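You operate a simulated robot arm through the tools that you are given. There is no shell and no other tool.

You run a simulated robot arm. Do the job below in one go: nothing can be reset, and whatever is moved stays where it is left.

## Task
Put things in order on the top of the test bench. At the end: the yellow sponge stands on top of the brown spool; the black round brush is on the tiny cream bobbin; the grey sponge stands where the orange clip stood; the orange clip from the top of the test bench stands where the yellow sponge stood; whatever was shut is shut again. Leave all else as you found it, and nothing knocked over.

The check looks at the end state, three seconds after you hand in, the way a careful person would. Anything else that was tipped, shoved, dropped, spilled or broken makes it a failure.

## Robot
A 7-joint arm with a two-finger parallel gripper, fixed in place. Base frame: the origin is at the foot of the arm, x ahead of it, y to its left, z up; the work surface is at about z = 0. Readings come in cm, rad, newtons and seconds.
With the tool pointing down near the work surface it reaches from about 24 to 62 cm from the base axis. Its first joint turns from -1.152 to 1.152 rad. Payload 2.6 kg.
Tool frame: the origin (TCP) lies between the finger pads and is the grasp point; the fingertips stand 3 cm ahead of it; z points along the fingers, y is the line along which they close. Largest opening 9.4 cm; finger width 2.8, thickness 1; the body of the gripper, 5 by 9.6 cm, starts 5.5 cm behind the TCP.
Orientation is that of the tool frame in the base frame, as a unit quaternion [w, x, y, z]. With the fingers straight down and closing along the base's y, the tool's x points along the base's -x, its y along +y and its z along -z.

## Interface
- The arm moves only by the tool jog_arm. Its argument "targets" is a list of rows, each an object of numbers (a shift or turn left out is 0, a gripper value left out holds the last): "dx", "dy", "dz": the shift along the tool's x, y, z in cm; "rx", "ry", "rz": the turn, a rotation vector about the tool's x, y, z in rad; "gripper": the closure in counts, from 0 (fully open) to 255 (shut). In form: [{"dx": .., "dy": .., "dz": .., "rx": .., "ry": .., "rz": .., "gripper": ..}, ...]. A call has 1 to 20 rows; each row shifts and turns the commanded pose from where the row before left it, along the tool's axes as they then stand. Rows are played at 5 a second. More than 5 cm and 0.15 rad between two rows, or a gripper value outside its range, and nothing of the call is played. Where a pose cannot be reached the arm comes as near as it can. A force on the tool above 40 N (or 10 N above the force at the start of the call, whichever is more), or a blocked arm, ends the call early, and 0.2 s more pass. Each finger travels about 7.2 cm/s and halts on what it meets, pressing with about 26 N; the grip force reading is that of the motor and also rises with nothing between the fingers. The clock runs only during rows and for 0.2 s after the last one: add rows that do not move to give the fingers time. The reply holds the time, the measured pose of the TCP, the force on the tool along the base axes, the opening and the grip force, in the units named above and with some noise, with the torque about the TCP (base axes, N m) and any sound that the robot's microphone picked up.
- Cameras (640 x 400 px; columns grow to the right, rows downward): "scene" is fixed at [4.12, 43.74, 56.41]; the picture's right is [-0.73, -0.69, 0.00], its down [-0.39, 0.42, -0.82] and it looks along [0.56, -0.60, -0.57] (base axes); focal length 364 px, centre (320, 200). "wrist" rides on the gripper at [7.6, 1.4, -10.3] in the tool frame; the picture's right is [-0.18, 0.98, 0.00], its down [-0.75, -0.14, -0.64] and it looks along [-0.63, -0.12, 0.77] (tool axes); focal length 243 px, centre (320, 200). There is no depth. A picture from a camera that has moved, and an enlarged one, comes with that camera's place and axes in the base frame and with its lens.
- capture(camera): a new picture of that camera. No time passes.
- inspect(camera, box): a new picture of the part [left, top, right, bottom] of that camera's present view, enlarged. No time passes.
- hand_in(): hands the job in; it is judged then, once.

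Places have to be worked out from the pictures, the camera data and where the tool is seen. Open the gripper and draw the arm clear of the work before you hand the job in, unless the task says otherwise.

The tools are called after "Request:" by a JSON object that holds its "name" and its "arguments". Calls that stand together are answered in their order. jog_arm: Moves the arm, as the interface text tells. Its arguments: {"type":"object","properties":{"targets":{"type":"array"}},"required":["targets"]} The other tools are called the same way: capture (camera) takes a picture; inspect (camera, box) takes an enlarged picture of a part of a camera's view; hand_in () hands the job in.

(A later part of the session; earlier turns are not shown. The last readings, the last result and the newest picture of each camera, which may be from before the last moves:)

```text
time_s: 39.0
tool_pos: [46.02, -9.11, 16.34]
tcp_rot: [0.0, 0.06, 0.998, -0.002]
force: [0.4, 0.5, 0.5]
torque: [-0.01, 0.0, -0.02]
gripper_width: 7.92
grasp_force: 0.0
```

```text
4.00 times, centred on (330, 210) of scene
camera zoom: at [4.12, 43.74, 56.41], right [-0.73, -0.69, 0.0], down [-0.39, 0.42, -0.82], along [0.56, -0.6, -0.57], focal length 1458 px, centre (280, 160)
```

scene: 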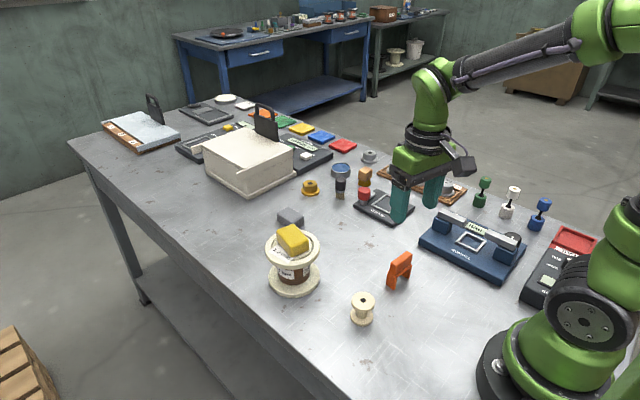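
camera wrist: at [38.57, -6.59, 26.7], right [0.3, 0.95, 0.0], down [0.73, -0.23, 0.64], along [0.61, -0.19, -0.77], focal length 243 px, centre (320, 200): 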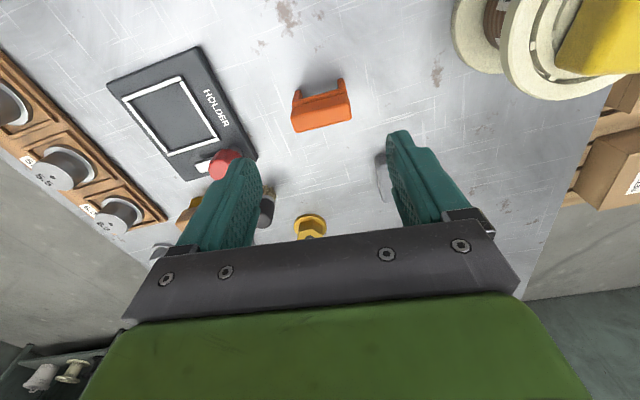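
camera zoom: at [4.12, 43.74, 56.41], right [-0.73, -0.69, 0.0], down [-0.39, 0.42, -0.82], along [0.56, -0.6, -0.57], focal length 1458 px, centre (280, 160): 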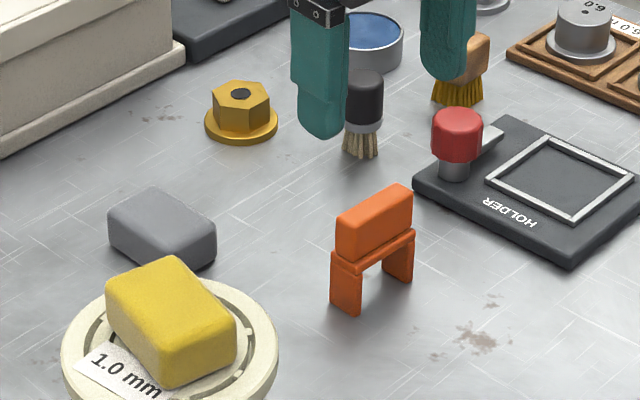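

The clip stands upright at the yellow sponge's old place. Next I go above the grey sponge at about (57.5, -3.5) to measure it.

Request:
{"name": "jog_arm", "arguments": {"targets": [{"dx": -1.5, "dy": 1}, {"dx": -2.5, "dy": 1.6}, {"dx": -2.8, "dy": 1.8}, {"dx": -2.2, "dy": 1.4}, {"dx": -1.26, "dy": 0.98}, {}, {}]}}

Request:
{"name": "capture", "arguments": {"camera": "wrist"}}

Request:
{"name": "inspect", "arguments": {"camera": "wrist", "box": [260, 50, 400, 150]}}

Request:
{"name": "inspect", "arguments": {"camera": "scene", "box": [260, 190, 330, 240]}}

```text
time_s: 40.6
tool_pos: [57.1, -3.46, 16.31]
tcp_rot: [0.0, 0.06, 0.998, -0.002]
force: [-0.2, -0.3, 0.5]
torque: [0.01, -0.01, -0.04]
gripper_width: 7.91
grasp_force: 0.0
```

```text
taken
camera wrist: at [49.55, -1.05, 26.57], right [0.3, 0.95, 0.0], down [0.73, -0.23, 0.64], along [0.61, -0.2, -0.77], focal length 243 px, centre (320, 200)
```

wrist: 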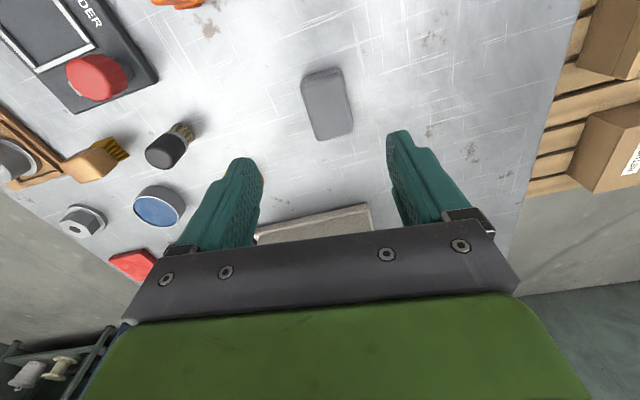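

```text
4.00 times, centred on (330, 100) of wrist
camera zoom: at [49.55, -1.05, 26.57], right [0.3, 0.95, 0.0], down [0.73, -0.23, 0.64], along [0.61, -0.2, -0.77], focal length 970 px, centre (280, 600)
```

zoom: 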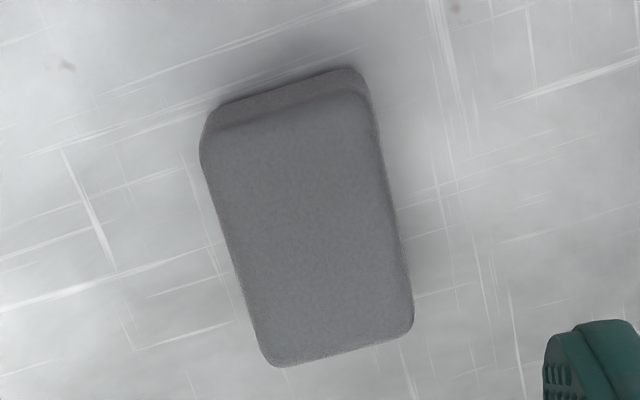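

```text
8.00 times, centred on (295, 215) of scene
camera zoom: at [4.12, 43.74, 56.41], right [-0.73, -0.69, 0.0], down [-0.39, 0.42, -0.82], along [0.56, -0.6, -0.57], focal length 2916 px, centre (520, 80)
```

zoom: 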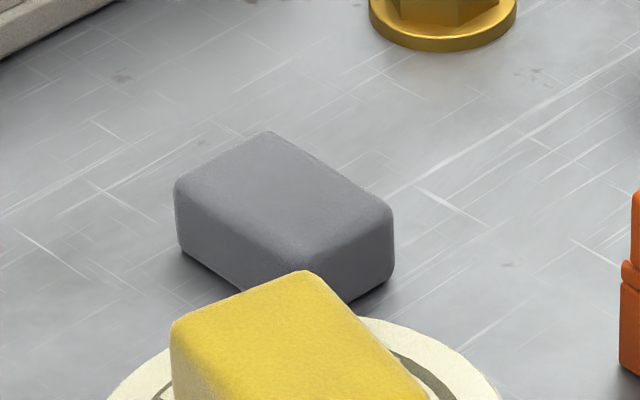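

The grey sponge measures about 6 x 3.9 cm at (57.9, -3.0), turned about 3°. I'll align to it and go down to z≈8 for a check.

Request:
{"name": "jog_arm", "arguments": {"targets": [{"rz": -0.065, "gripper": 50}, {"dx": -0.74, "dy": 0.54}, {"dz": 2.5}, {"dz": 3}, {"dz": 2.5}, {}, {}]}}

Request:
{"name": "capture", "arguments": {"camera": "wrist"}}

Request:
{"name": "inspect", "arguments": {"camera": "wrist", "box": [250, 60, 390, 200]}}

Request:
{"name": "inspect", "arguments": {"camera": "scene", "box": [240, 150, 350, 240]}}

```text
time_s: 42.2
tool_pos: [57.7, -3.0, 8.3]
tcp_rot: [0.0, 0.029, 1.0, -0.001]
force: [0.2, 0.1, 0.0]
torque: [0.03, 0.0, -0.03]
gripper_width: 7.56
grasp_force: 0.1
```

```text
taken
camera wrist: at [50.19, -1.06, 18.57], right [0.24, 0.97, 0.0], down [0.74, -0.18, 0.64], along [0.62, -0.15, -0.77], focal length 243 px, centre (320, 200)
```

wrist: 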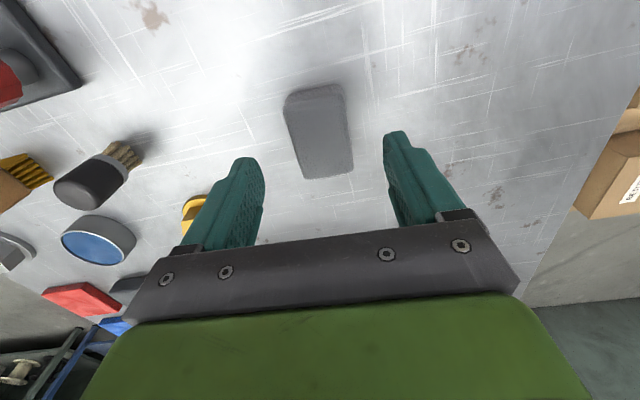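

```text
2.86 times, centred on (320, 130) of wrist
camera zoom: at [50.19, -1.06, 18.57], right [0.24, 0.97, 0.0], down [0.74, -0.18, 0.64], along [0.62, -0.15, -0.77], focal length 693 px, centre (320, 400)
```

zoom: 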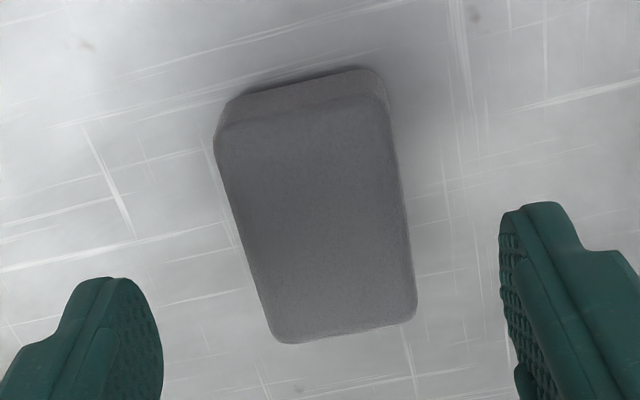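

```text
4.44 times, centred on (295, 195) of scene
camera zoom: at [4.12, 43.74, 56.41], right [-0.73, -0.69, 0.0], down [-0.39, 0.42, -0.82], along [0.56, -0.6, -0.57], focal length 1620 px, centre (431, 222)
```

zoom: 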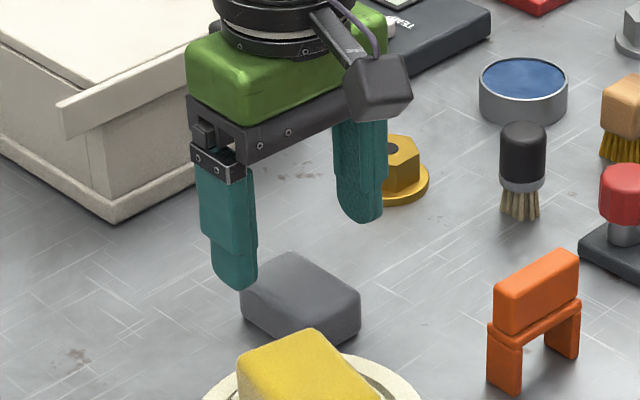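

The refined centre is (57.9, -2.8). I'll nudge 0.2 cm and descend to z≈3.1 as in the grip that worked.

Request:
{"name": "jog_arm", "arguments": {"targets": [{"dx": -0.2, "dy": 0.2}, {"dz": 2}, {"dz": 2}, {"dz": 0.9}, {}, {}]}}

```text
time_s: 43.6
tool_pos: [57.93, -2.84, 3.41]
tcp_rot: [0.0, 0.028, 1.0, 0.0]
force: [0.4, -0.1, 0.4]
torque: [0.0, 0.02, 0.01]
gripper_width: 7.55
grasp_force: 0.0
```

Request:
{"name": "jog_arm", "arguments": {"targets": [{"dz": 0.2}, {"dz": 0.12}, {"gripper": 90}, {"gripper": 110}, {"gripper": 130}, {"gripper": 160}, {"gripper": 255}, {}, {}, {}]}}

Request:
{"name": "inspect", "arguments": {"camera": "scene", "box": [240, 150, 350, 240]}}

```text
time_s: 45.8
tool_pos: [57.94, -2.82, 3.13]
tcp_rot: [0.0, 0.028, 1.0, -0.002]
force: [-0.8, -0.5, -0.3]
torque: [-0.05, 0.03, 0.02]
gripper_width: 4.56
grasp_force: 26.3
```

```text
4.44 times, centred on (295, 195) of scene
camera zoom: at [4.12, 43.74, 56.41], right [-0.73, -0.69, 0.0], down [-0.39, 0.42, -0.82], along [0.56, -0.6, -0.57], focal length 1620 px, centre (431, 222)
```

zoom: 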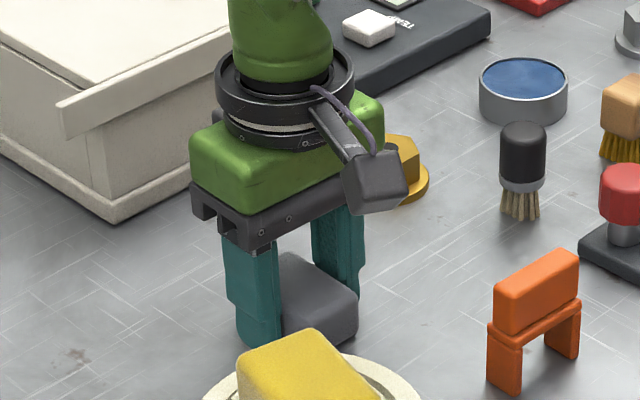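

Gripped at 4.56 cm, as in the good grip on the yellow sponge. I'll lift slowly to check the hold.

Request:
{"name": "jog_arm", "arguments": {"targets": [{"dz": -0.3}, {"dz": -0.5}, {"dz": -0.7}, {"dz": -1}, {"dz": -1.5}, {"dz": -2}, {"dz": -2}, {"dz": -2}, {"dz": -2}, {"dz": -1}, {}]}}

Request:
{"name": "capture", "arguments": {"camera": "wrist"}}

```text
time_s: 48.2
tool_pos: [57.95, -2.78, 16.33]
tcp_rot: [0.0, 0.028, 1.0, -0.002]
force: [-0.5, 0.3, 0.7]
torque: [-0.02, 0.0, 0.02]
gripper_width: 4.53
grasp_force: 25.5
```

```text
taken
camera wrist: at [50.35, -0.83, 26.47], right [0.24, 0.97, 0.0], down [0.74, -0.18, 0.64], along [0.62, -0.16, -0.77], focal length 243 px, centre (320, 200)
```

wrist: 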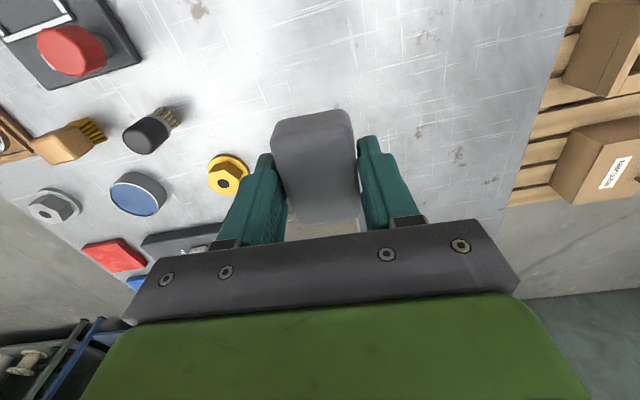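

The grey sponge is held. I'll carry it high to the clip's old place at (27.75, -4.75) and start lowering.

Request:
{"name": "jog_arm", "arguments": {"targets": [{"dx": 1.5, "dy": -0.18}, {"dx": 2.7, "dy": -0.33}, {"dx": 2.7, "dy": -0.33}, {"dx": 2.7, "dy": -0.33}, {"dx": 2.7, "dy": -0.33}, {"dx": 2.7, "dy": -0.33}, {"dx": 2.7, "dy": -0.33}, {"dx": 2.7, "dy": -0.33}, {"dx": 2.7, "dy": -0.33}, {"dx": 2.7, "dy": -0.33}, {"dx": 2.7, "dy": -0.33}, {"dx": 1.53, "dy": -0.18}, {}, {"dz": 2}, {"dz": 3}, {"dz": 3}, {"dz": 2}, {}, {}]}}

Request:
{"name": "capture", "arguments": {"camera": "wrist"}}

Request:
{"name": "inspect", "arguments": {"camera": "scene", "box": [300, 180, 460, 320]}}

```text
time_s: 52.2
tool_pos: [27.62, -4.91, 6.21]
tcp_rot: [0.0, 0.028, 1.0, -0.002]
force: [0.3, -0.2, 0.3]
torque: [0.0, 0.02, 0.01]
gripper_width: 4.55
grasp_force: 26.0
```

```text
taken
camera wrist: at [20.09, -2.97, 16.5], right [0.24, 0.97, 0.0], down [0.74, -0.18, 0.64], along [0.62, -0.15, -0.77], focal length 243 px, centre (320, 200)
```

wrist: 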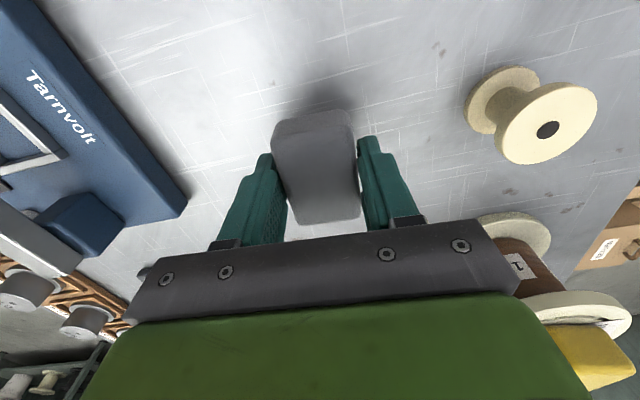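

```text
2.86 times, centred on (380, 250) of scene
camera zoom: at [4.12, 43.74, 56.41], right [-0.73, -0.69, 0.0], down [-0.39, 0.42, -0.82], along [0.56, -0.6, -0.57], focal length 1041 px, centre (149, 57)
```

zoom: 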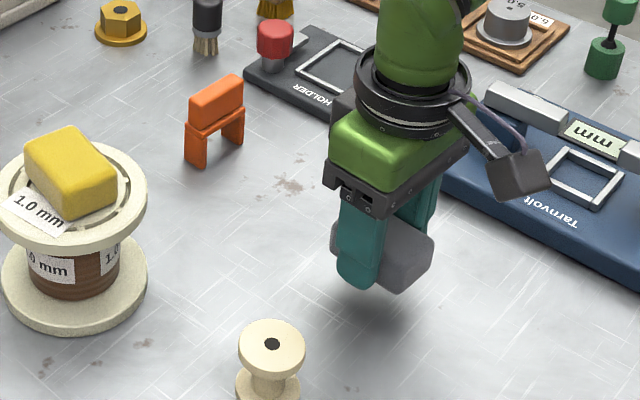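

At (27.65, -4.9), z≈6.2. A 0.1 cm nudge, then lower to just above contact near z=3.1.

Request:
{"name": "jog_arm", "arguments": {"targets": [{"dx": -0.1, "dy": 0.12, "dz": 1}, {"dz": 1}, {"dz": 0.6}, {"dz": 0.2}, {"dz": 0.1}, {"dz": 0.1}, {}, {}]}}

```text
time_s: 54.0
tool_pos: [27.91, -4.7, 3.16]
tcp_rot: [0.0, 0.028, 1.0, -0.001]
force: [-1.6, -0.4, -0.1]
torque: [0.02, -0.02, 0.02]
gripper_width: 4.56
grasp_force: 26.0
```

Request:
{"name": "jog_arm", "arguments": {"targets": [{"dz": 0.08}, {}]}}

Request:
{"name": "inspect", "arguments": {"camera": "scene", "box": [350, 220, 450, 300]}}

```text
time_s: 54.6
tool_pos: [27.84, -4.77, 3.11]
tcp_rot: [0.001, 0.028, 1.0, -0.001]
force: [-6.7, 0.2, 22.9]
torque: [0.0, 0.13, -0.02]
gripper_width: 4.53
grasp_force: 25.8
```

```text
5.00 times, centred on (400, 260) of scene
camera zoom: at [4.11, 43.74, 56.41], right [-0.73, -0.69, 0.0], down [-0.39, 0.42, -0.82], along [0.56, -0.6, -0.57], focal length 1822 px, centre (-80, -100)
```

zoom: 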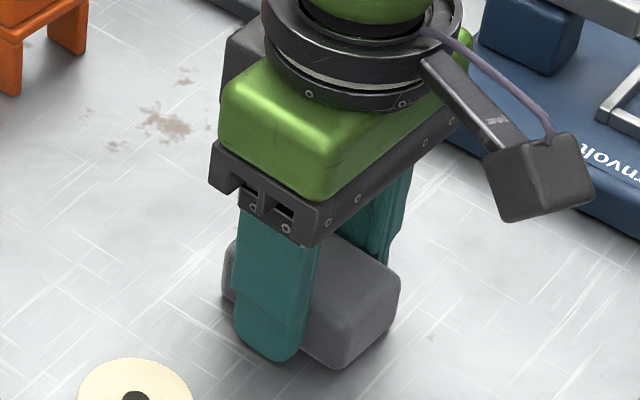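

Firm contact (23 N). I'll back off 0.07 cm, open slowly and rise.

Request:
{"name": "jog_arm", "arguments": {"targets": [{"dz": -0.07}, {}, {"gripper": 120}, {"gripper": 100}, {"gripper": 80}, {"gripper": 60}, {}, {"dz": -1}, {"dz": -2}, {"dz": -3}, {"dz": -4}, {"dz": -4}, {}]}}

Request:
{"name": "capture", "arguments": {"camera": "wrist"}}

Request:
{"name": "inspect", "arguments": {"camera": "scene", "box": [300, 180, 460, 340]}}

```text
time_s: 57.4
tool_pos: [27.89, -4.66, 17.19]
tcp_rot: [-0.001, 0.028, 1.0, -0.002]
force: [0.9, 0.2, 0.2]
torque: [0.01, 0.0, 0.02]
gripper_width: 7.19
grasp_force: 0.1
```

```text
taken
camera wrist: at [20.36, -2.75, 27.47], right [0.24, 0.97, 0.0], down [0.74, -0.18, 0.64], along [0.62, -0.15, -0.77], focal length 243 px, centre (320, 200)
```

wrist: 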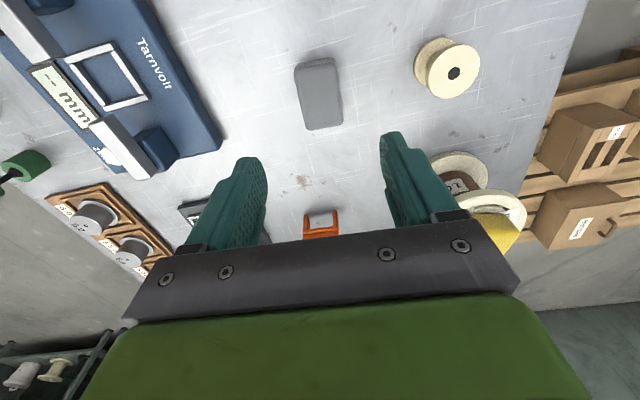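

```text
2.50 times, centred on (380, 260) of scene
camera zoom: at [4.12, 43.74, 56.41], right [-0.73, -0.69, 0.0], down [-0.39, 0.42, -0.82], along [0.56, -0.6, -0.57], focal length 911 px, centre (170, 50)
```

zoom: 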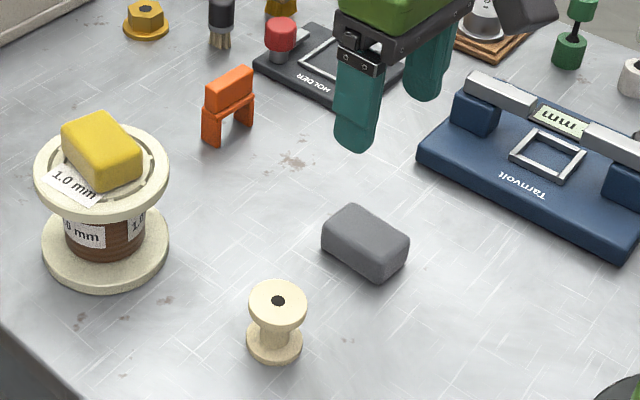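

The grey sponge lies at the clip's old place. While here I'll measure the bobbin's top from both cameras.

Request:
{"name": "inspect", "arguments": {"camera": "wrist", "box": [400, 20, 500, 110]}}

Request:
{"name": "inspect", "arguments": {"camera": "scene", "box": [335, 280, 390, 335]}}

```text
4.44 times, centred on (450, 65) of wrist
camera zoom: at [20.36, -2.75, 27.47], right [0.24, 0.97, 0.0], down [0.74, -0.18, 0.64], along [0.62, -0.15, -0.77], focal length 1078 px, centre (-258, 800)
```

zoom: 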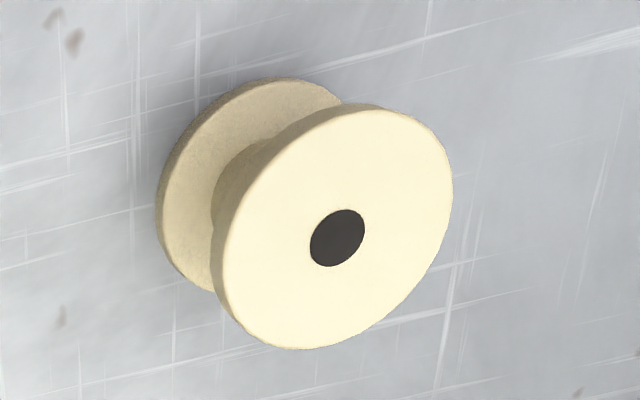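

```text
7.27 times, centred on (362, 308) of scene
camera zoom: at [4.12, 43.74, 56.41], right [-0.73, -0.69, 0.0], down [-0.39, 0.42, -0.82], along [0.56, -0.6, -0.57], focal length 2651 px, centre (11, -582)
```

zoom: 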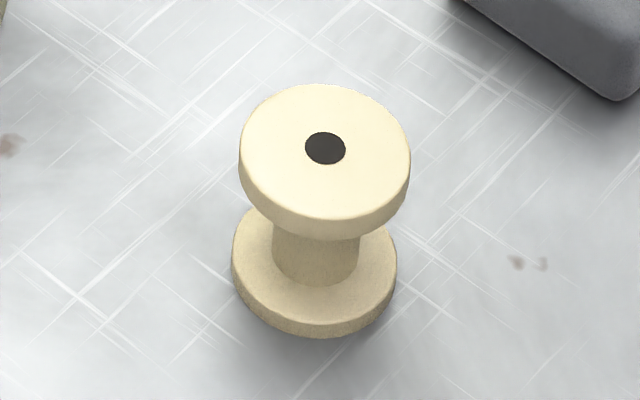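

The bobbin's top centre is at (27.86, 7.04), z≈4.87, about 4.2 cm wide. Now I go above the black brush at about (55, -19.7) to measure it.

Request:
{"name": "jog_arm", "arguments": {"targets": [{"dx": -1.5, "dy": -0.71}, {"dx": -3, "dy": -1.43}, {"dx": -3.2, "dy": -1.52}, {"dx": -3.2, "dy": -1.52}, {"dx": -3.2, "dy": -1.52}, {"dx": -3.2, "dy": -1.52}, {"dx": -3.2, "dy": -1.52}, {"dx": -3.2, "dy": -1.52}, {"dx": -2.6, "dy": -1.24}, {"dx": -1.58, "dy": -0.75}, {}, {}]}}

Request:
{"name": "capture", "arguments": {"camera": "wrist"}}

Request:
{"name": "inspect", "arguments": {"camera": "wrist", "box": [260, 40, 400, 180]}}

Request:
{"name": "inspect", "arguments": {"camera": "scene", "box": [300, 140, 400, 220]}}

```text
time_s: 60.0
tool_pos: [54.94, -19.45, 17.21]
tcp_rot: [0.0, 0.028, 1.0, -0.001]
force: [0.7, 0.0, -0.4]
torque: [0.03, 0.03, -0.01]
gripper_width: 7.18
grasp_force: 0.0
```

```text
taken
camera wrist: at [47.35, -17.47, 27.46], right [0.24, 0.97, 0.0], down [0.74, -0.18, 0.64], along [0.62, -0.15, -0.77], focal length 243 px, centre (320, 200)
```

wrist: 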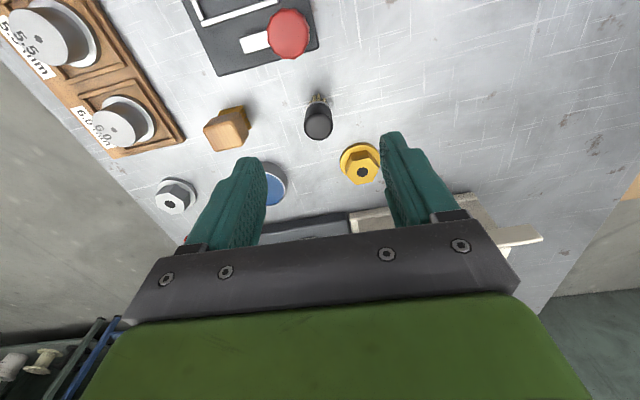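

```text
2.86 times, centred on (330, 110) of wrist
camera zoom: at [47.35, -17.47, 27.46], right [0.24, 0.97, 0.0], down [0.74, -0.18, 0.64], along [0.62, -0.15, -0.77], focal length 693 px, centre (291, 457)
```

zoom: 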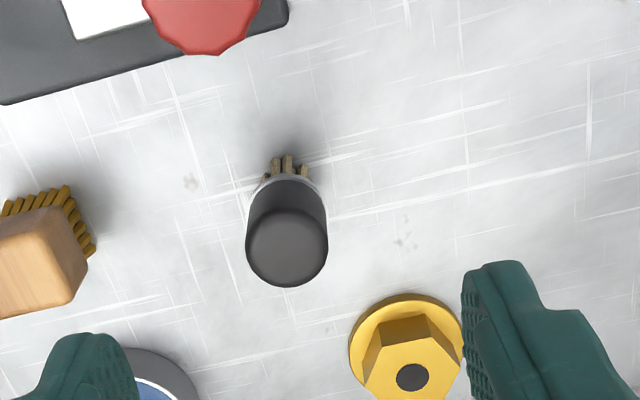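

```text
5.00 times, centred on (350, 180) of scene
camera zoom: at [4.12, 43.74, 56.41], right [-0.73, -0.69, 0.0], down [-0.39, 0.42, -0.82], along [0.56, -0.6, -0.57], focal length 1822 px, centre (170, 300)
```

zoom: 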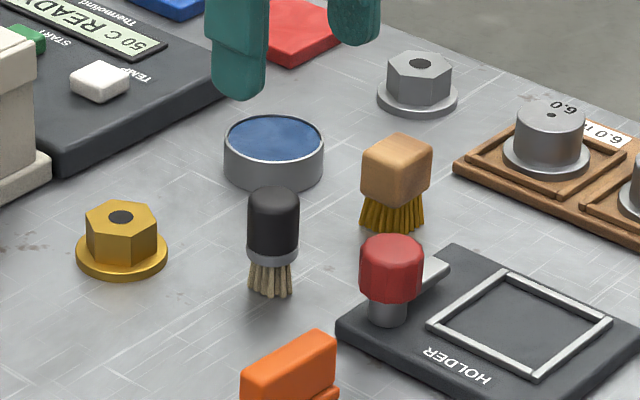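

The brush stands at about (56.0, -19.75), ~6.3 cm tall with a 2.7 cm handle, and neighbours are clear of the fingers. I'll centre over it, narrow the opening and come down to z≈10 for a check.

Request:
{"name": "jog_arm", "arguments": {"targets": [{"dx": -1.08, "dy": -0.24, "gripper": 85}, {"dz": 2.5}, {"dz": 2.5}, {"dz": 2}, {}, {}]}}

Request:
{"name": "capture", "arguments": {"camera": "wrist"}}

Request:
{"name": "inspect", "arguments": {"camera": "wrist", "box": [260, 70, 380, 190]}}

Request:
{"name": "inspect", "arguments": {"camera": "scene", "box": [300, 130, 400, 210]}}

```text
time_s: 61.4
tool_pos: [55.92, -19.83, 10.3]
tcp_rot: [-0.001, 0.029, 1.0, -0.001]
force: [-0.6, 0.7, -0.3]
torque: [0.01, 0.0, 0.01]
gripper_width: 6.27
grasp_force: 0.2
```

```text
taken
camera wrist: at [48.49, -17.84, 20.45], right [0.24, 0.97, 0.0], down [0.74, -0.18, 0.64], along [0.62, -0.15, -0.77], focal length 243 px, centre (320, 200)
```

wrist: 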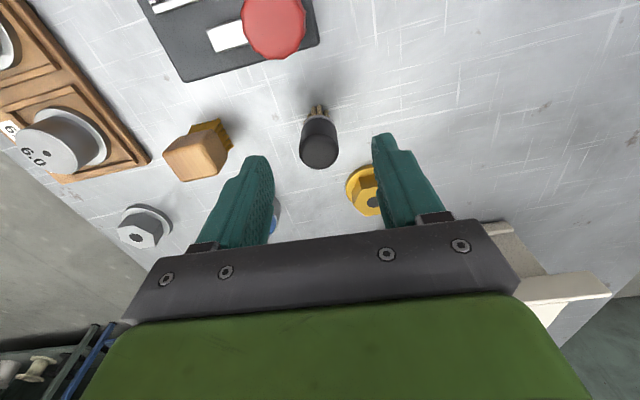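

```text
3.33 times, centred on (320, 130) of wrist
camera zoom: at [48.49, -17.84, 20.45], right [0.24, 0.97, 0.0], down [0.74, -0.18, 0.64], along [0.62, -0.15, -0.77], focal length 809 px, centre (320, 433)
```

zoom: 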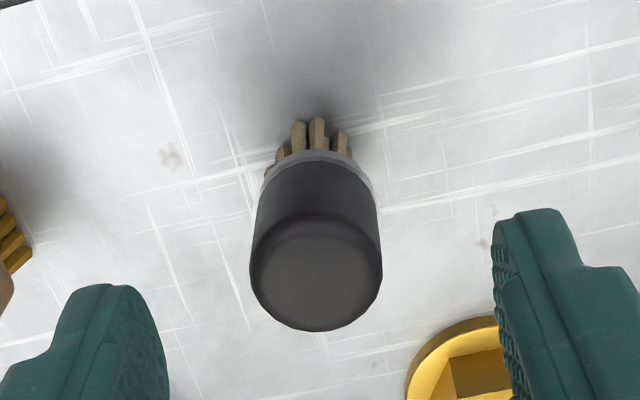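

```text
5.00 times, centred on (350, 170) of scene
camera zoom: at [4.12, 43.74, 56.41], right [-0.73, -0.69, 0.0], down [-0.39, 0.42, -0.82], along [0.56, -0.6, -0.57], focal length 1822 px, centre (170, 350)
```

zoom: 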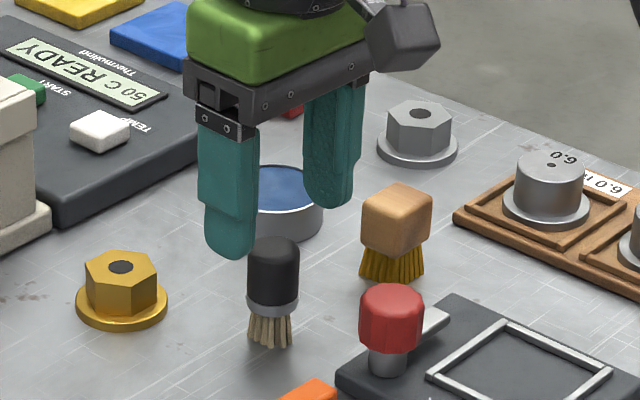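

The brush centre reads (56.1, -19.8), between the fingers. I'll descend to z≈5.1 and close gently on the black handle.

Request:
{"name": "jog_arm", "arguments": {"targets": [{"dx": -0.12, "dz": 1.5}, {"dz": 2}, {"dz": 1.6}, {}, {"gripper": 120}, {"gripper": 145}, {"gripper": 165}, {"gripper": 185}, {"gripper": 255}, {}, {}]}}

Request:
{"name": "inspect", "arguments": {"camera": "scene", "box": [300, 130, 400, 210]}}

```text
time_s: 63.8
tool_pos: [56.07, -19.88, 5.09]
tcp_rot: [-0.001, 0.028, 1.0, -0.002]
force: [0.0, 0.3, -0.1]
torque: [-0.02, -0.05, -0.01]
gripper_width: 2.85
grasp_force: 26.4
```

```text
5.00 times, centred on (350, 170) of scene
camera zoom: at [4.12, 43.74, 56.41], right [-0.73, -0.69, 0.0], down [-0.39, 0.42, -0.82], along [0.56, -0.6, -0.57], focal length 1822 px, centre (170, 350)
```

zoom: 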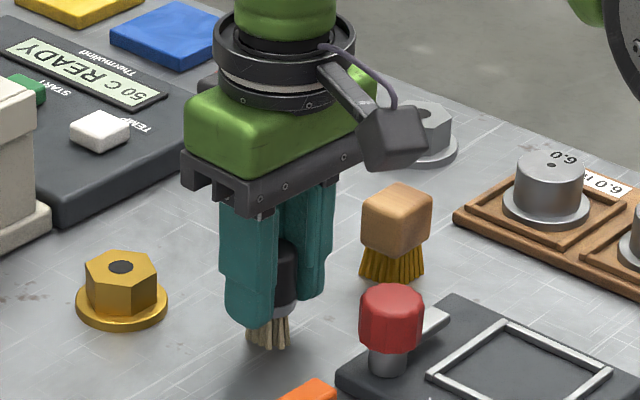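

Gripped at 2.85 cm on the handle. I'll lift slowly and check it.

Request:
{"name": "jog_arm", "arguments": {"targets": [{"dz": -0.3}, {"dz": -0.5}, {"dz": -0.7}, {"dz": -1}, {"dz": -1.5}, {"dz": -2}, {"dz": -2}, {"dz": -2}, {"dz": -2}, {"dz": -1}, {}]}}

Request:
{"name": "capture", "arguments": {"camera": "wrist"}}

Request:
{"name": "inspect", "arguments": {"camera": "scene", "box": [280, 80, 420, 200]}}

```text
time_s: 66.2
tool_pos: [56.09, -19.85, 18.02]
tcp_rot: [0.0, 0.028, 1.0, -0.001]
force: [0.1, 0.3, -0.9]
torque: [0.03, 0.01, -0.03]
gripper_width: 2.85
grasp_force: 25.5
```

```text
taken
camera wrist: at [48.56, -17.83, 28.37], right [0.24, 0.97, 0.0], down [0.74, -0.18, 0.64], along [0.62, -0.15, -0.77], focal length 243 px, centre (320, 200)
```

wrist: 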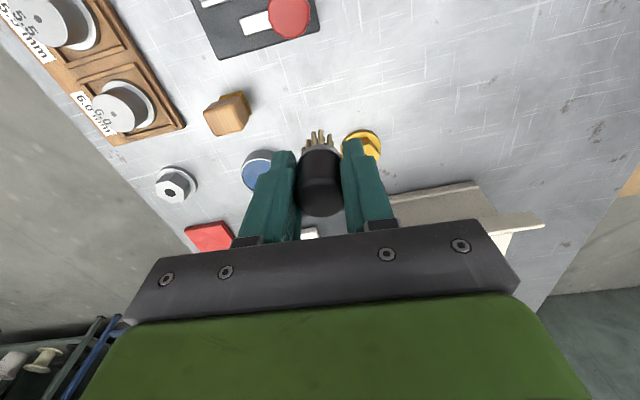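

```text
3.33 times, centred on (350, 140) of scene
camera zoom: at [4.12, 43.74, 56.41], right [-0.73, -0.69, 0.0], down [-0.39, 0.42, -0.82], along [0.56, -0.6, -0.57], focal length 1215 px, centre (220, 400)
```

zoom: 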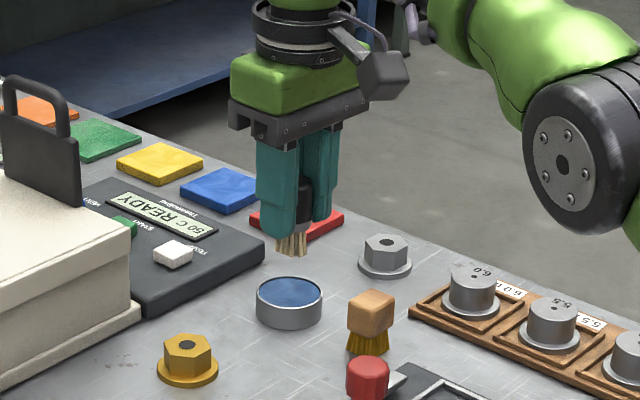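

The brush hangs straight in the fingers. I'll carry it high to the bobbin at (27.86, 7.04).

Request:
{"name": "jog_arm", "arguments": {"targets": [{"dx": 1.06, "dy": 0.9}, {"dx": 1.06, "dy": 0.9}, {"dx": 2.3, "dy": 1.955}, {"dx": 2.3, "dy": 1.955}, {"dx": 2.3, "dy": 1.955}, {"dx": 2.3, "dy": 1.955}, {"dx": 2.3, "dy": 1.955}, {"dx": 2.3, "dy": 1.955}, {"dx": 2.3, "dy": 1.955}, {"dx": 2.3, "dy": 1.955}, {"dx": 2.3, "dy": 1.955}, {"dx": 2.3, "dy": 1.955}, {"dx": 2.3, "dy": 1.955}, {"dx": 1.35, "dy": 1.15}, {"dx": 0.9, "dy": 0.8}, {}, {}]}}

Request:
{"name": "capture", "arguments": {"camera": "wrist"}}

Request:
{"name": "inspect", "arguments": {"camera": "scene", "box": [300, 180, 440, 340]}}

```text
time_s: 69.8
tool_pos: [27.94, 7.2, 17.92]
tcp_rot: [0.0, 0.027, 1.0, -0.002]
force: [-0.4, -0.7, -0.9]
torque: [-0.02, -0.03, 0.02]
gripper_width: 2.82
grasp_force: 26.3
```

```text
taken
camera wrist: at [20.38, 9.13, 28.28], right [0.24, 0.97, 0.0], down [0.74, -0.18, 0.64], along [0.62, -0.15, -0.77], focal length 243 px, centre (320, 200)
```

wrist: 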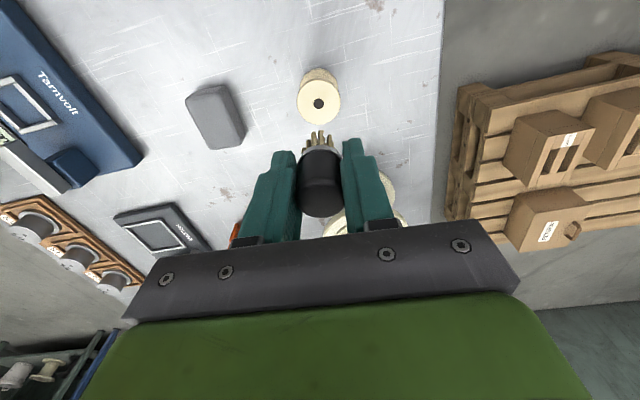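

```text
2.50 times, centred on (370, 260) of scene
camera zoom: at [4.12, 43.74, 56.41], right [-0.73, -0.69, 0.0], down [-0.39, 0.42, -0.82], along [0.56, -0.6, -0.57], focal length 911 px, centre (195, 50)
```

zoom: 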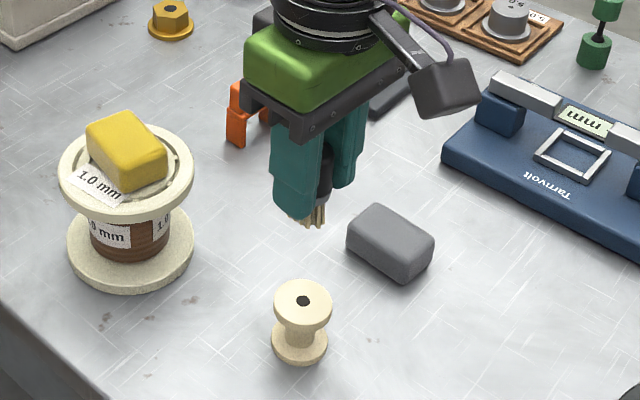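

Request:
{"name": "inspect", "arguments": {"camera": "wrist", "box": [280, 50, 360, 150]}}

```text
4.00 times, centred on (320, 100) of wrist
camera zoom: at [20.38, 9.13, 28.28], right [0.24, 0.97, 0.0], down [0.74, -0.18, 0.64], along [0.62, -0.15, -0.77], focal length 970 px, centre (320, 600)
```

zoom: 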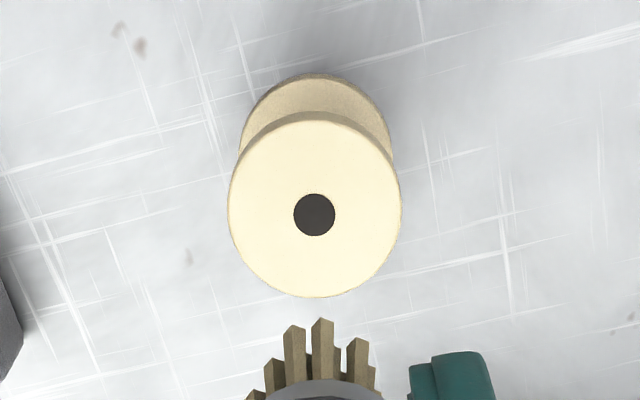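

The bobbin hole reads (27.8, 7.13). I'll nudge 0.2 cm back in x and lower until the bristles are about 1 cm above it.

Request:
{"name": "jog_arm", "arguments": {"targets": [{"dx": 0.2, "dy": -0.06}, {"dz": 2}, {"dz": 2}, {"dz": 2}, {"dz": 0.9}, {}, {}]}}

Request:
{"name": "capture", "arguments": {"camera": "wrist"}}

Request:
{"name": "inspect", "arguments": {"camera": "wrist", "box": [270, 90, 370, 230]}}

Request:
{"name": "inspect", "arguments": {"camera": "scene", "box": [320, 230, 420, 340]}}

```text
time_s: 71.4
tool_pos: [27.81, 7.08, 11.09]
tcp_rot: [-0.001, 0.028, 1.0, -0.003]
force: [0.0, -0.1, -0.4]
torque: [-0.01, -0.02, 0.02]
gripper_width: 2.83
grasp_force: 26.3
```

```text
taken
camera wrist: at [20.17, 9.06, 21.34], right [0.24, 0.97, 0.0], down [0.74, -0.18, 0.64], along [0.62, -0.15, -0.77], focal length 243 px, centre (320, 200)
```

wrist: 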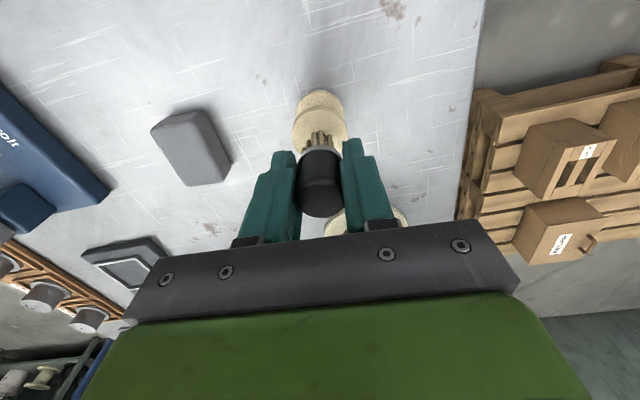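

```text
2.86 times, centred on (320, 160) of wrist
camera zoom: at [20.17, 9.06, 21.34], right [0.24, 0.97, 0.0], down [0.74, -0.18, 0.64], along [0.62, -0.15, -0.77], focal length 693 px, centre (320, 314)
```

zoom: 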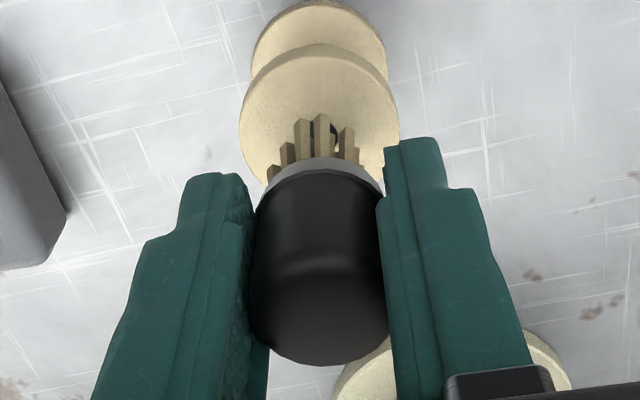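

```text
3.64 times, centred on (370, 285) of scene
camera zoom: at [4.12, 43.74, 56.41], right [-0.73, -0.69, 0.0], down [-0.39, 0.42, -0.82], along [0.56, -0.6, -0.57], focal length 1325 px, centre (138, -109)
```

zoom: 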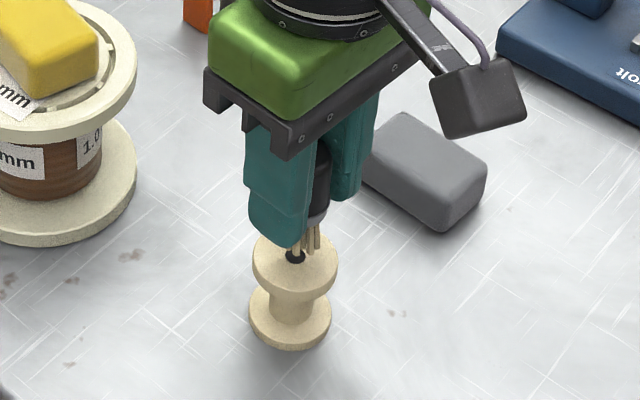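

Request:
{"name": "inspect", "arguments": {"camera": "scene", "box": [380, 270, 410, 330]}}

Request:
{"name": "inspect", "arguments": {"camera": "scene", "box": [375, 275, 430, 330]}}

Request:
{"name": "inspect", "arguments": {"camera": "scene", "box": [340, 270, 390, 320]}}

Request:
{"name": "inspect", "arguments": {"camera": "wrist", "box": [290, 85, 350, 160]}}

```text
6.67 times, centred on (395, 300) of scene
camera zoom: at [4.12, 43.74, 56.41], right [-0.73, -0.69, 0.0], down [-0.39, 0.42, -0.82], along [0.56, -0.6, -0.57], focal length 2430 px, centre (-180, -467)
```

zoom: 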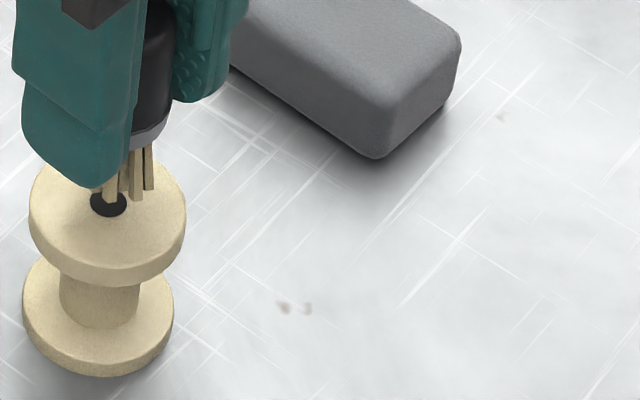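

```text
7.27 times, centred on (402, 302) of scene
camera zoom: at [4.12, 43.74, 56.41], right [-0.73, -0.69, 0.0], down [-0.39, 0.42, -0.82], along [0.56, -0.6, -0.57], focal length 2651 px, centre (-280, -546)
```

zoom: 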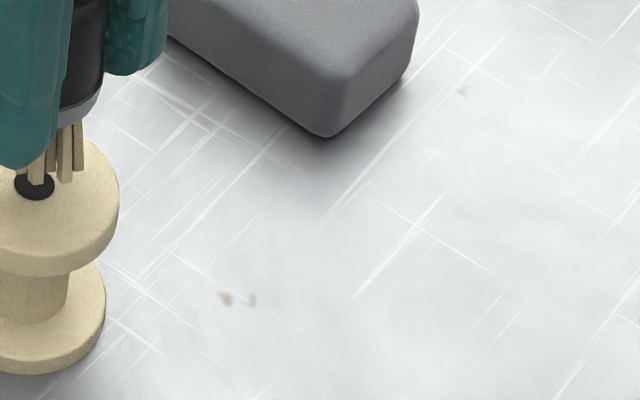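

```text
8.00 times, centred on (365, 295) of scene
camera zoom: at [4.12, 43.74, 56.41], right [-0.73, -0.69, 0.0], down [-0.39, 0.42, -0.82], along [0.56, -0.6, -0.57], focal length 2916 px, centre (-40, -560)
```

zoom: 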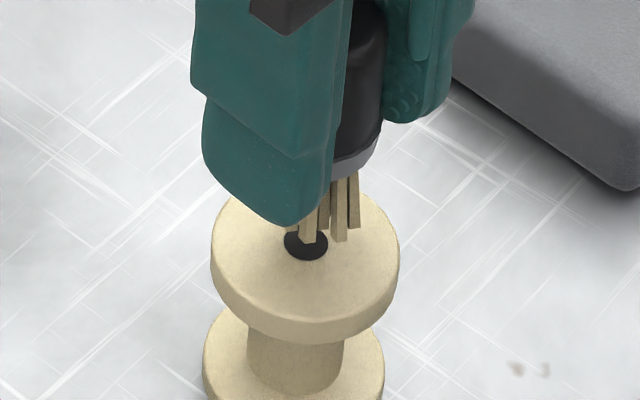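

```text
5.33 times, centred on (320, 122) of wrist
camera zoom: at [20.17, 9.06, 21.34], right [0.24, 0.97, 0.0], down [0.74, -0.18, 0.64], along [0.62, -0.15, -0.77], focal length 1294 px, centre (320, 613)
```

zoom: 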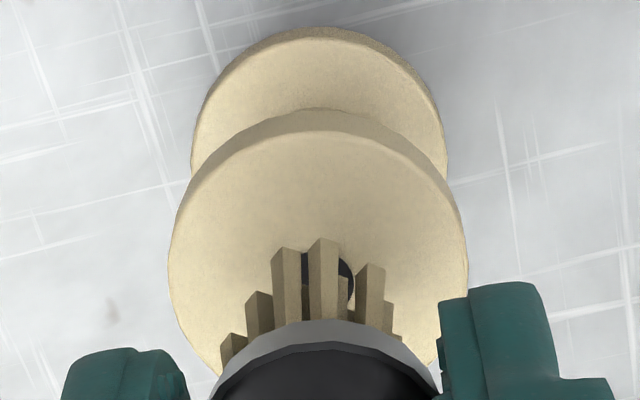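

Bristle ring bottom works out at about (27.75, 7.15) against the hole at (27.8, 7.1), so it is centred well within the flange. I'll lower it in small steps.

Request:
{"name": "jog_arm", "arguments": {"targets": [{"dx": -0.05, "dy": -0.06, "dz": 0.3}, {"dz": 0.3}, {"dz": 0.2}, {"dz": 0.1}, {}, {}]}}

Request:
{"name": "inspect", "arguments": {"camera": "scene", "box": [340, 270, 390, 320]}}

```text
time_s: 72.8
tool_pos: [27.71, 7.03, 10.23]
tcp_rot: [0.0, 0.028, 1.0, -0.002]
force: [-0.2, 0.4, -0.1]
torque: [0.0, 0.04, -0.01]
gripper_width: 2.88
grasp_force: 26.0
```

```text
8.00 times, centred on (365, 295) of scene
camera zoom: at [4.12, 43.74, 56.41], right [-0.73, -0.69, 0.0], down [-0.39, 0.42, -0.82], along [0.56, -0.6, -0.57], focal length 2916 px, centre (-40, -560)
```

zoom: 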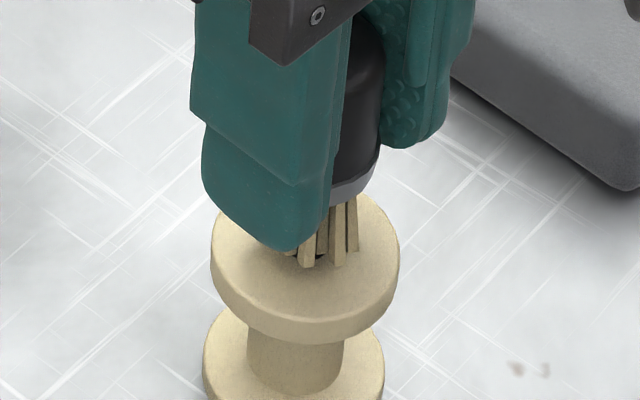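

Request:
{"name": "jog_arm", "arguments": {"targets": [{"dz": 0.1}, {"dz": 0.1}, {}, {}]}}

```text
time_s: 73.8
tool_pos: [27.83, 7.09, 9.99]
tcp_rot: [0.0, 0.027, 1.0, -0.002]
force: [0.7, 0.4, 0.0]
torque: [-0.02, 0.01, 0.0]
gripper_width: 2.85
grasp_force: 25.5
```

No contact yet at z≈10.0; I continue by small steps.

Request:
{"name": "jog_arm", "arguments": {"targets": [{"dz": 0.06}, {"dz": 0.05}, {}]}}

Request:
{"name": "inspect", "arguments": {"camera": "scene", "box": [340, 270, 390, 320]}}

```text
time_s: 74.6
tool_pos: [27.77, 7.07, 9.85]
tcp_rot: [0.0, 0.029, 1.0, -0.002]
force: [0.4, -0.2, -0.9]
torque: [-0.03, 0.01, -0.04]
gripper_width: 2.81
grasp_force: 26.0
```

```text
8.00 times, centred on (365, 295) of scene
camera zoom: at [4.12, 43.74, 56.41], right [-0.73, -0.69, 0.0], down [-0.39, 0.42, -0.82], along [0.56, -0.6, -0.57], focal length 2916 px, centre (-40, -560)
```

zoom: 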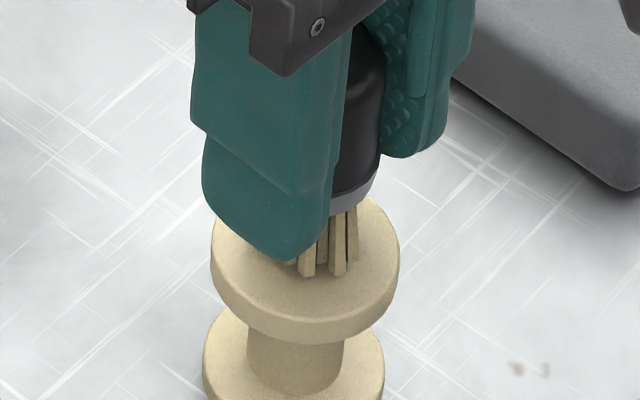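

Request:
{"name": "jog_arm", "arguments": {"targets": [{"dz": 0.06}, {}]}}

```text
time_s: 75.2
tool_pos: [27.8, 7.09, 9.77]
tcp_rot: [0.0, 0.028, 1.0, -0.001]
force: [1.1, -0.2, 0.7]
torque: [0.04, 0.03, 0.0]
gripper_width: 2.85
grasp_force: 26.2
```

Request:
{"name": "jog_arm", "arguments": {"targets": [{"dz": 0.06}, {}]}}

```text
time_s: 75.8
tool_pos: [27.85, 6.98, 9.86]
tcp_rot: [0.0, 0.028, 1.0, -0.001]
force: [-0.7, 0.5, -0.5]
torque: [0.01, -0.05, -0.03]
gripper_width: 2.86
grasp_force: 25.8
```

Still only noise in the force; I lower a bit more.

Request:
{"name": "jog_arm", "arguments": {"targets": [{"dz": 0.06}, {}, {}]}}

Request:
{"name": "inspect", "arguments": {"camera": "scene", "box": [340, 270, 390, 320]}}

Request:
{"name": "inspect", "arguments": {"camera": "wrist", "box": [290, 85, 350, 160]}}

```text
time_s: 76.6
tool_pos: [27.83, 7.07, 9.77]
tcp_rot: [0.0, 0.028, 1.0, -0.002]
force: [0.8, 0.9, -0.4]
torque: [0.01, 0.0, -0.02]
gripper_width: 2.85
grasp_force: 26.1
```

```text
8.00 times, centred on (365, 295) of scene
camera zoom: at [4.12, 43.74, 56.41], right [-0.73, -0.69, 0.0], down [-0.39, 0.42, -0.82], along [0.56, -0.6, -0.57], focal length 2916 px, centre (-40, -560)
```

zoom: 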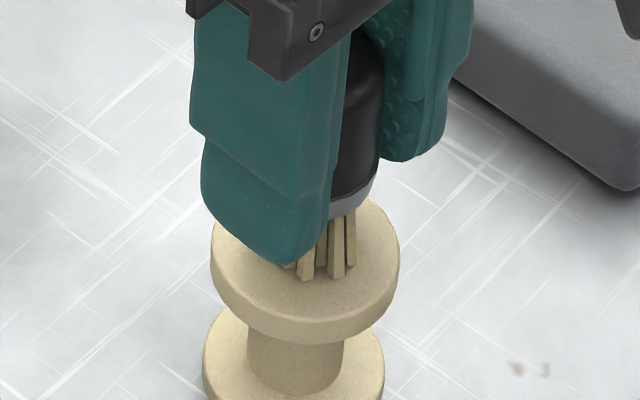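

```text
5.33 times, centred on (320, 122) of wrist
camera zoom: at [20.2, 8.97, 20.01], right [0.24, 0.97, 0.0], down [0.74, -0.18, 0.64], along [0.62, -0.15, -0.77], focal length 1294 px, centre (320, 613)
```

zoom: 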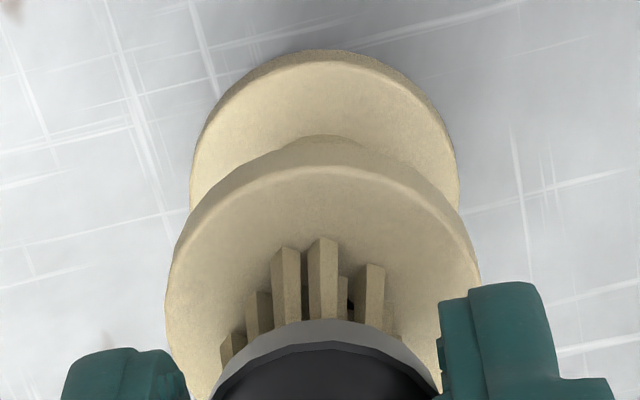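

Request:
{"name": "jog_arm", "arguments": {"targets": [{"dz": 0.08}, {}, {}]}}

```text
time_s: 77.4
tool_pos: [27.74, 7.06, 9.61]
tcp_rot: [-0.001, 0.028, 1.0, -0.002]
force: [-0.4, -0.4, -0.3]
torque: [-0.03, -0.01, 0.0]
gripper_width: 2.84
grasp_force: 25.7
```

Request:
{"name": "jog_arm", "arguments": {"targets": [{"dz": 0.08}, {}, {}]}}

```text
time_s: 78.2
tool_pos: [27.82, 7.13, 9.59]
tcp_rot: [0.002, 0.028, 1.0, -0.001]
force: [-1.4, -0.6, 13.5]
torque: [-0.05, 0.02, -0.01]
gripper_width: 2.85
grasp_force: 25.7
```

Contact at z≈9.6 (13.5 N). I'll ease 0.05 cm and look before releasing.

Request:
{"name": "jog_arm", "arguments": {"targets": [{"dz": -0.05}, {}, {}]}}

Request:
{"name": "inspect", "arguments": {"camera": "scene", "box": [335, 260, 395, 330]}}

Request:
{"name": "inspect", "arguments": {"camera": "wrist", "box": [260, 80, 380, 230]}}

```text
time_s: 79.0
tool_pos: [27.78, 7.12, 9.67]
tcp_rot: [0.001, 0.028, 1.0, -0.001]
force: [2.2, -0.1, 4.0]
torque: [-0.01, -0.12, -0.01]
gripper_width: 2.85
grasp_force: 25.7
```

```text
5.71 times, centred on (365, 295) of scene
camera zoom: at [4.12, 43.74, 56.41], right [-0.73, -0.69, 0.0], down [-0.39, 0.42, -0.82], along [0.56, -0.6, -0.57], focal length 2083 px, centre (63, -343)
```

zoom: 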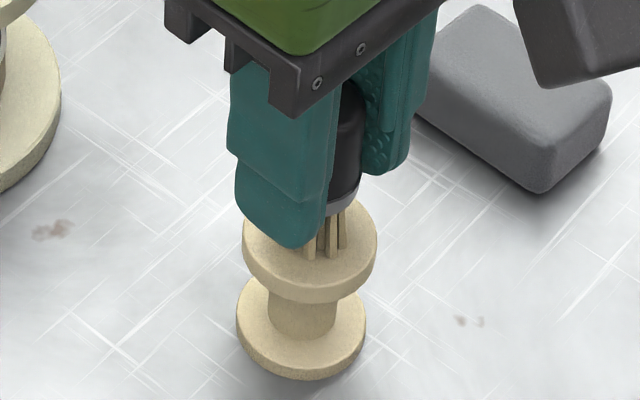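

```text
2.67 times, centred on (320, 155) of wrist
camera zoom: at [20.19, 8.98, 19.91], right [0.24, 0.97, 0.0], down [0.74, -0.18, 0.64], along [0.62, -0.15, -0.77], focal length 647 px, centre (320, 320)
```

zoom: 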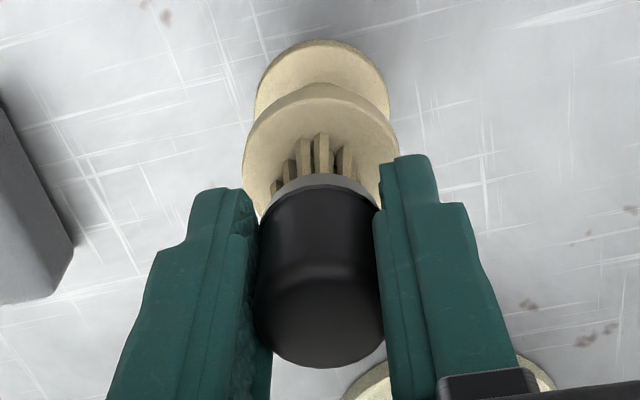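

The brush stands upright on the flange. I'll open slowly to about 6 cm without moving the arm, then check.

Request:
{"name": "jog_arm", "arguments": {"targets": [{"gripper": 172}, {"gripper": 165}, {"gripper": 155}, {"gripper": 140}, {"gripper": 120}, {"gripper": 95}, {}, {}]}}

Request:
{"name": "inspect", "arguments": {"camera": "scene", "box": [335, 250, 395, 330]}}

Request:
{"name": "inspect", "arguments": {"camera": "wrist", "box": [240, 80, 400, 250]}}

```text
time_s: 80.8
tool_pos: [27.8, 6.97, 9.66]
tcp_rot: [0.0, 0.028, 1.0, -0.001]
force: [1.0, 0.3, 0.3]
torque: [-0.02, 0.0, -0.01]
gripper_width: 5.89
grasp_force: 0.2
```

```text
5.00 times, centred on (365, 290) of scene
camera zoom: at [4.12, 43.74, 56.41], right [-0.73, -0.69, 0.0], down [-0.39, 0.42, -0.82], along [0.56, -0.6, -0.57], focal length 1822 px, centre (95, -250)
```

zoom: 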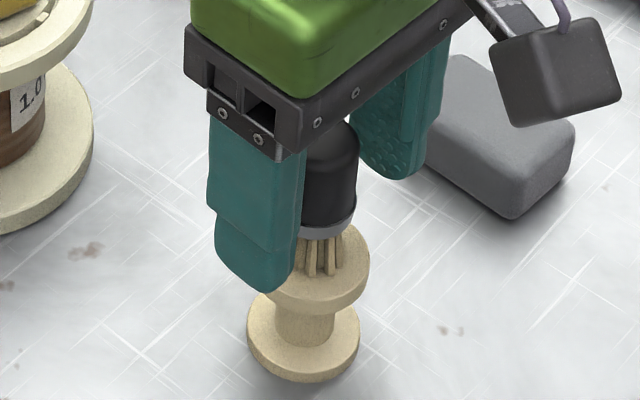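

```text
2.35 times, centred on (320, 165) of wrist
camera zoom: at [20.2, 8.98, 19.92], right [0.24, 0.97, 0.0], down [0.74, -0.18, 0.64], along [0.62, -0.15, -0.77], focal length 571 px, centre (320, 282)
```

zoom: 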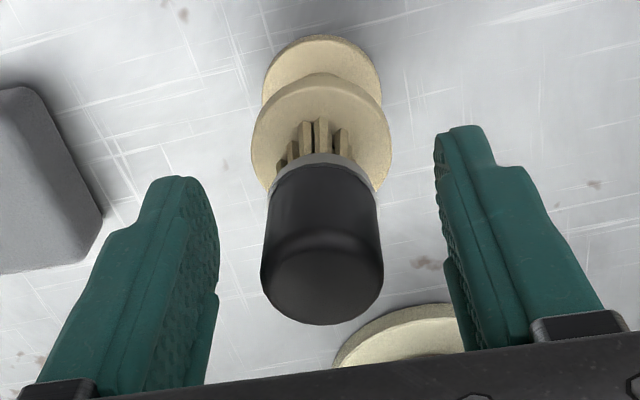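

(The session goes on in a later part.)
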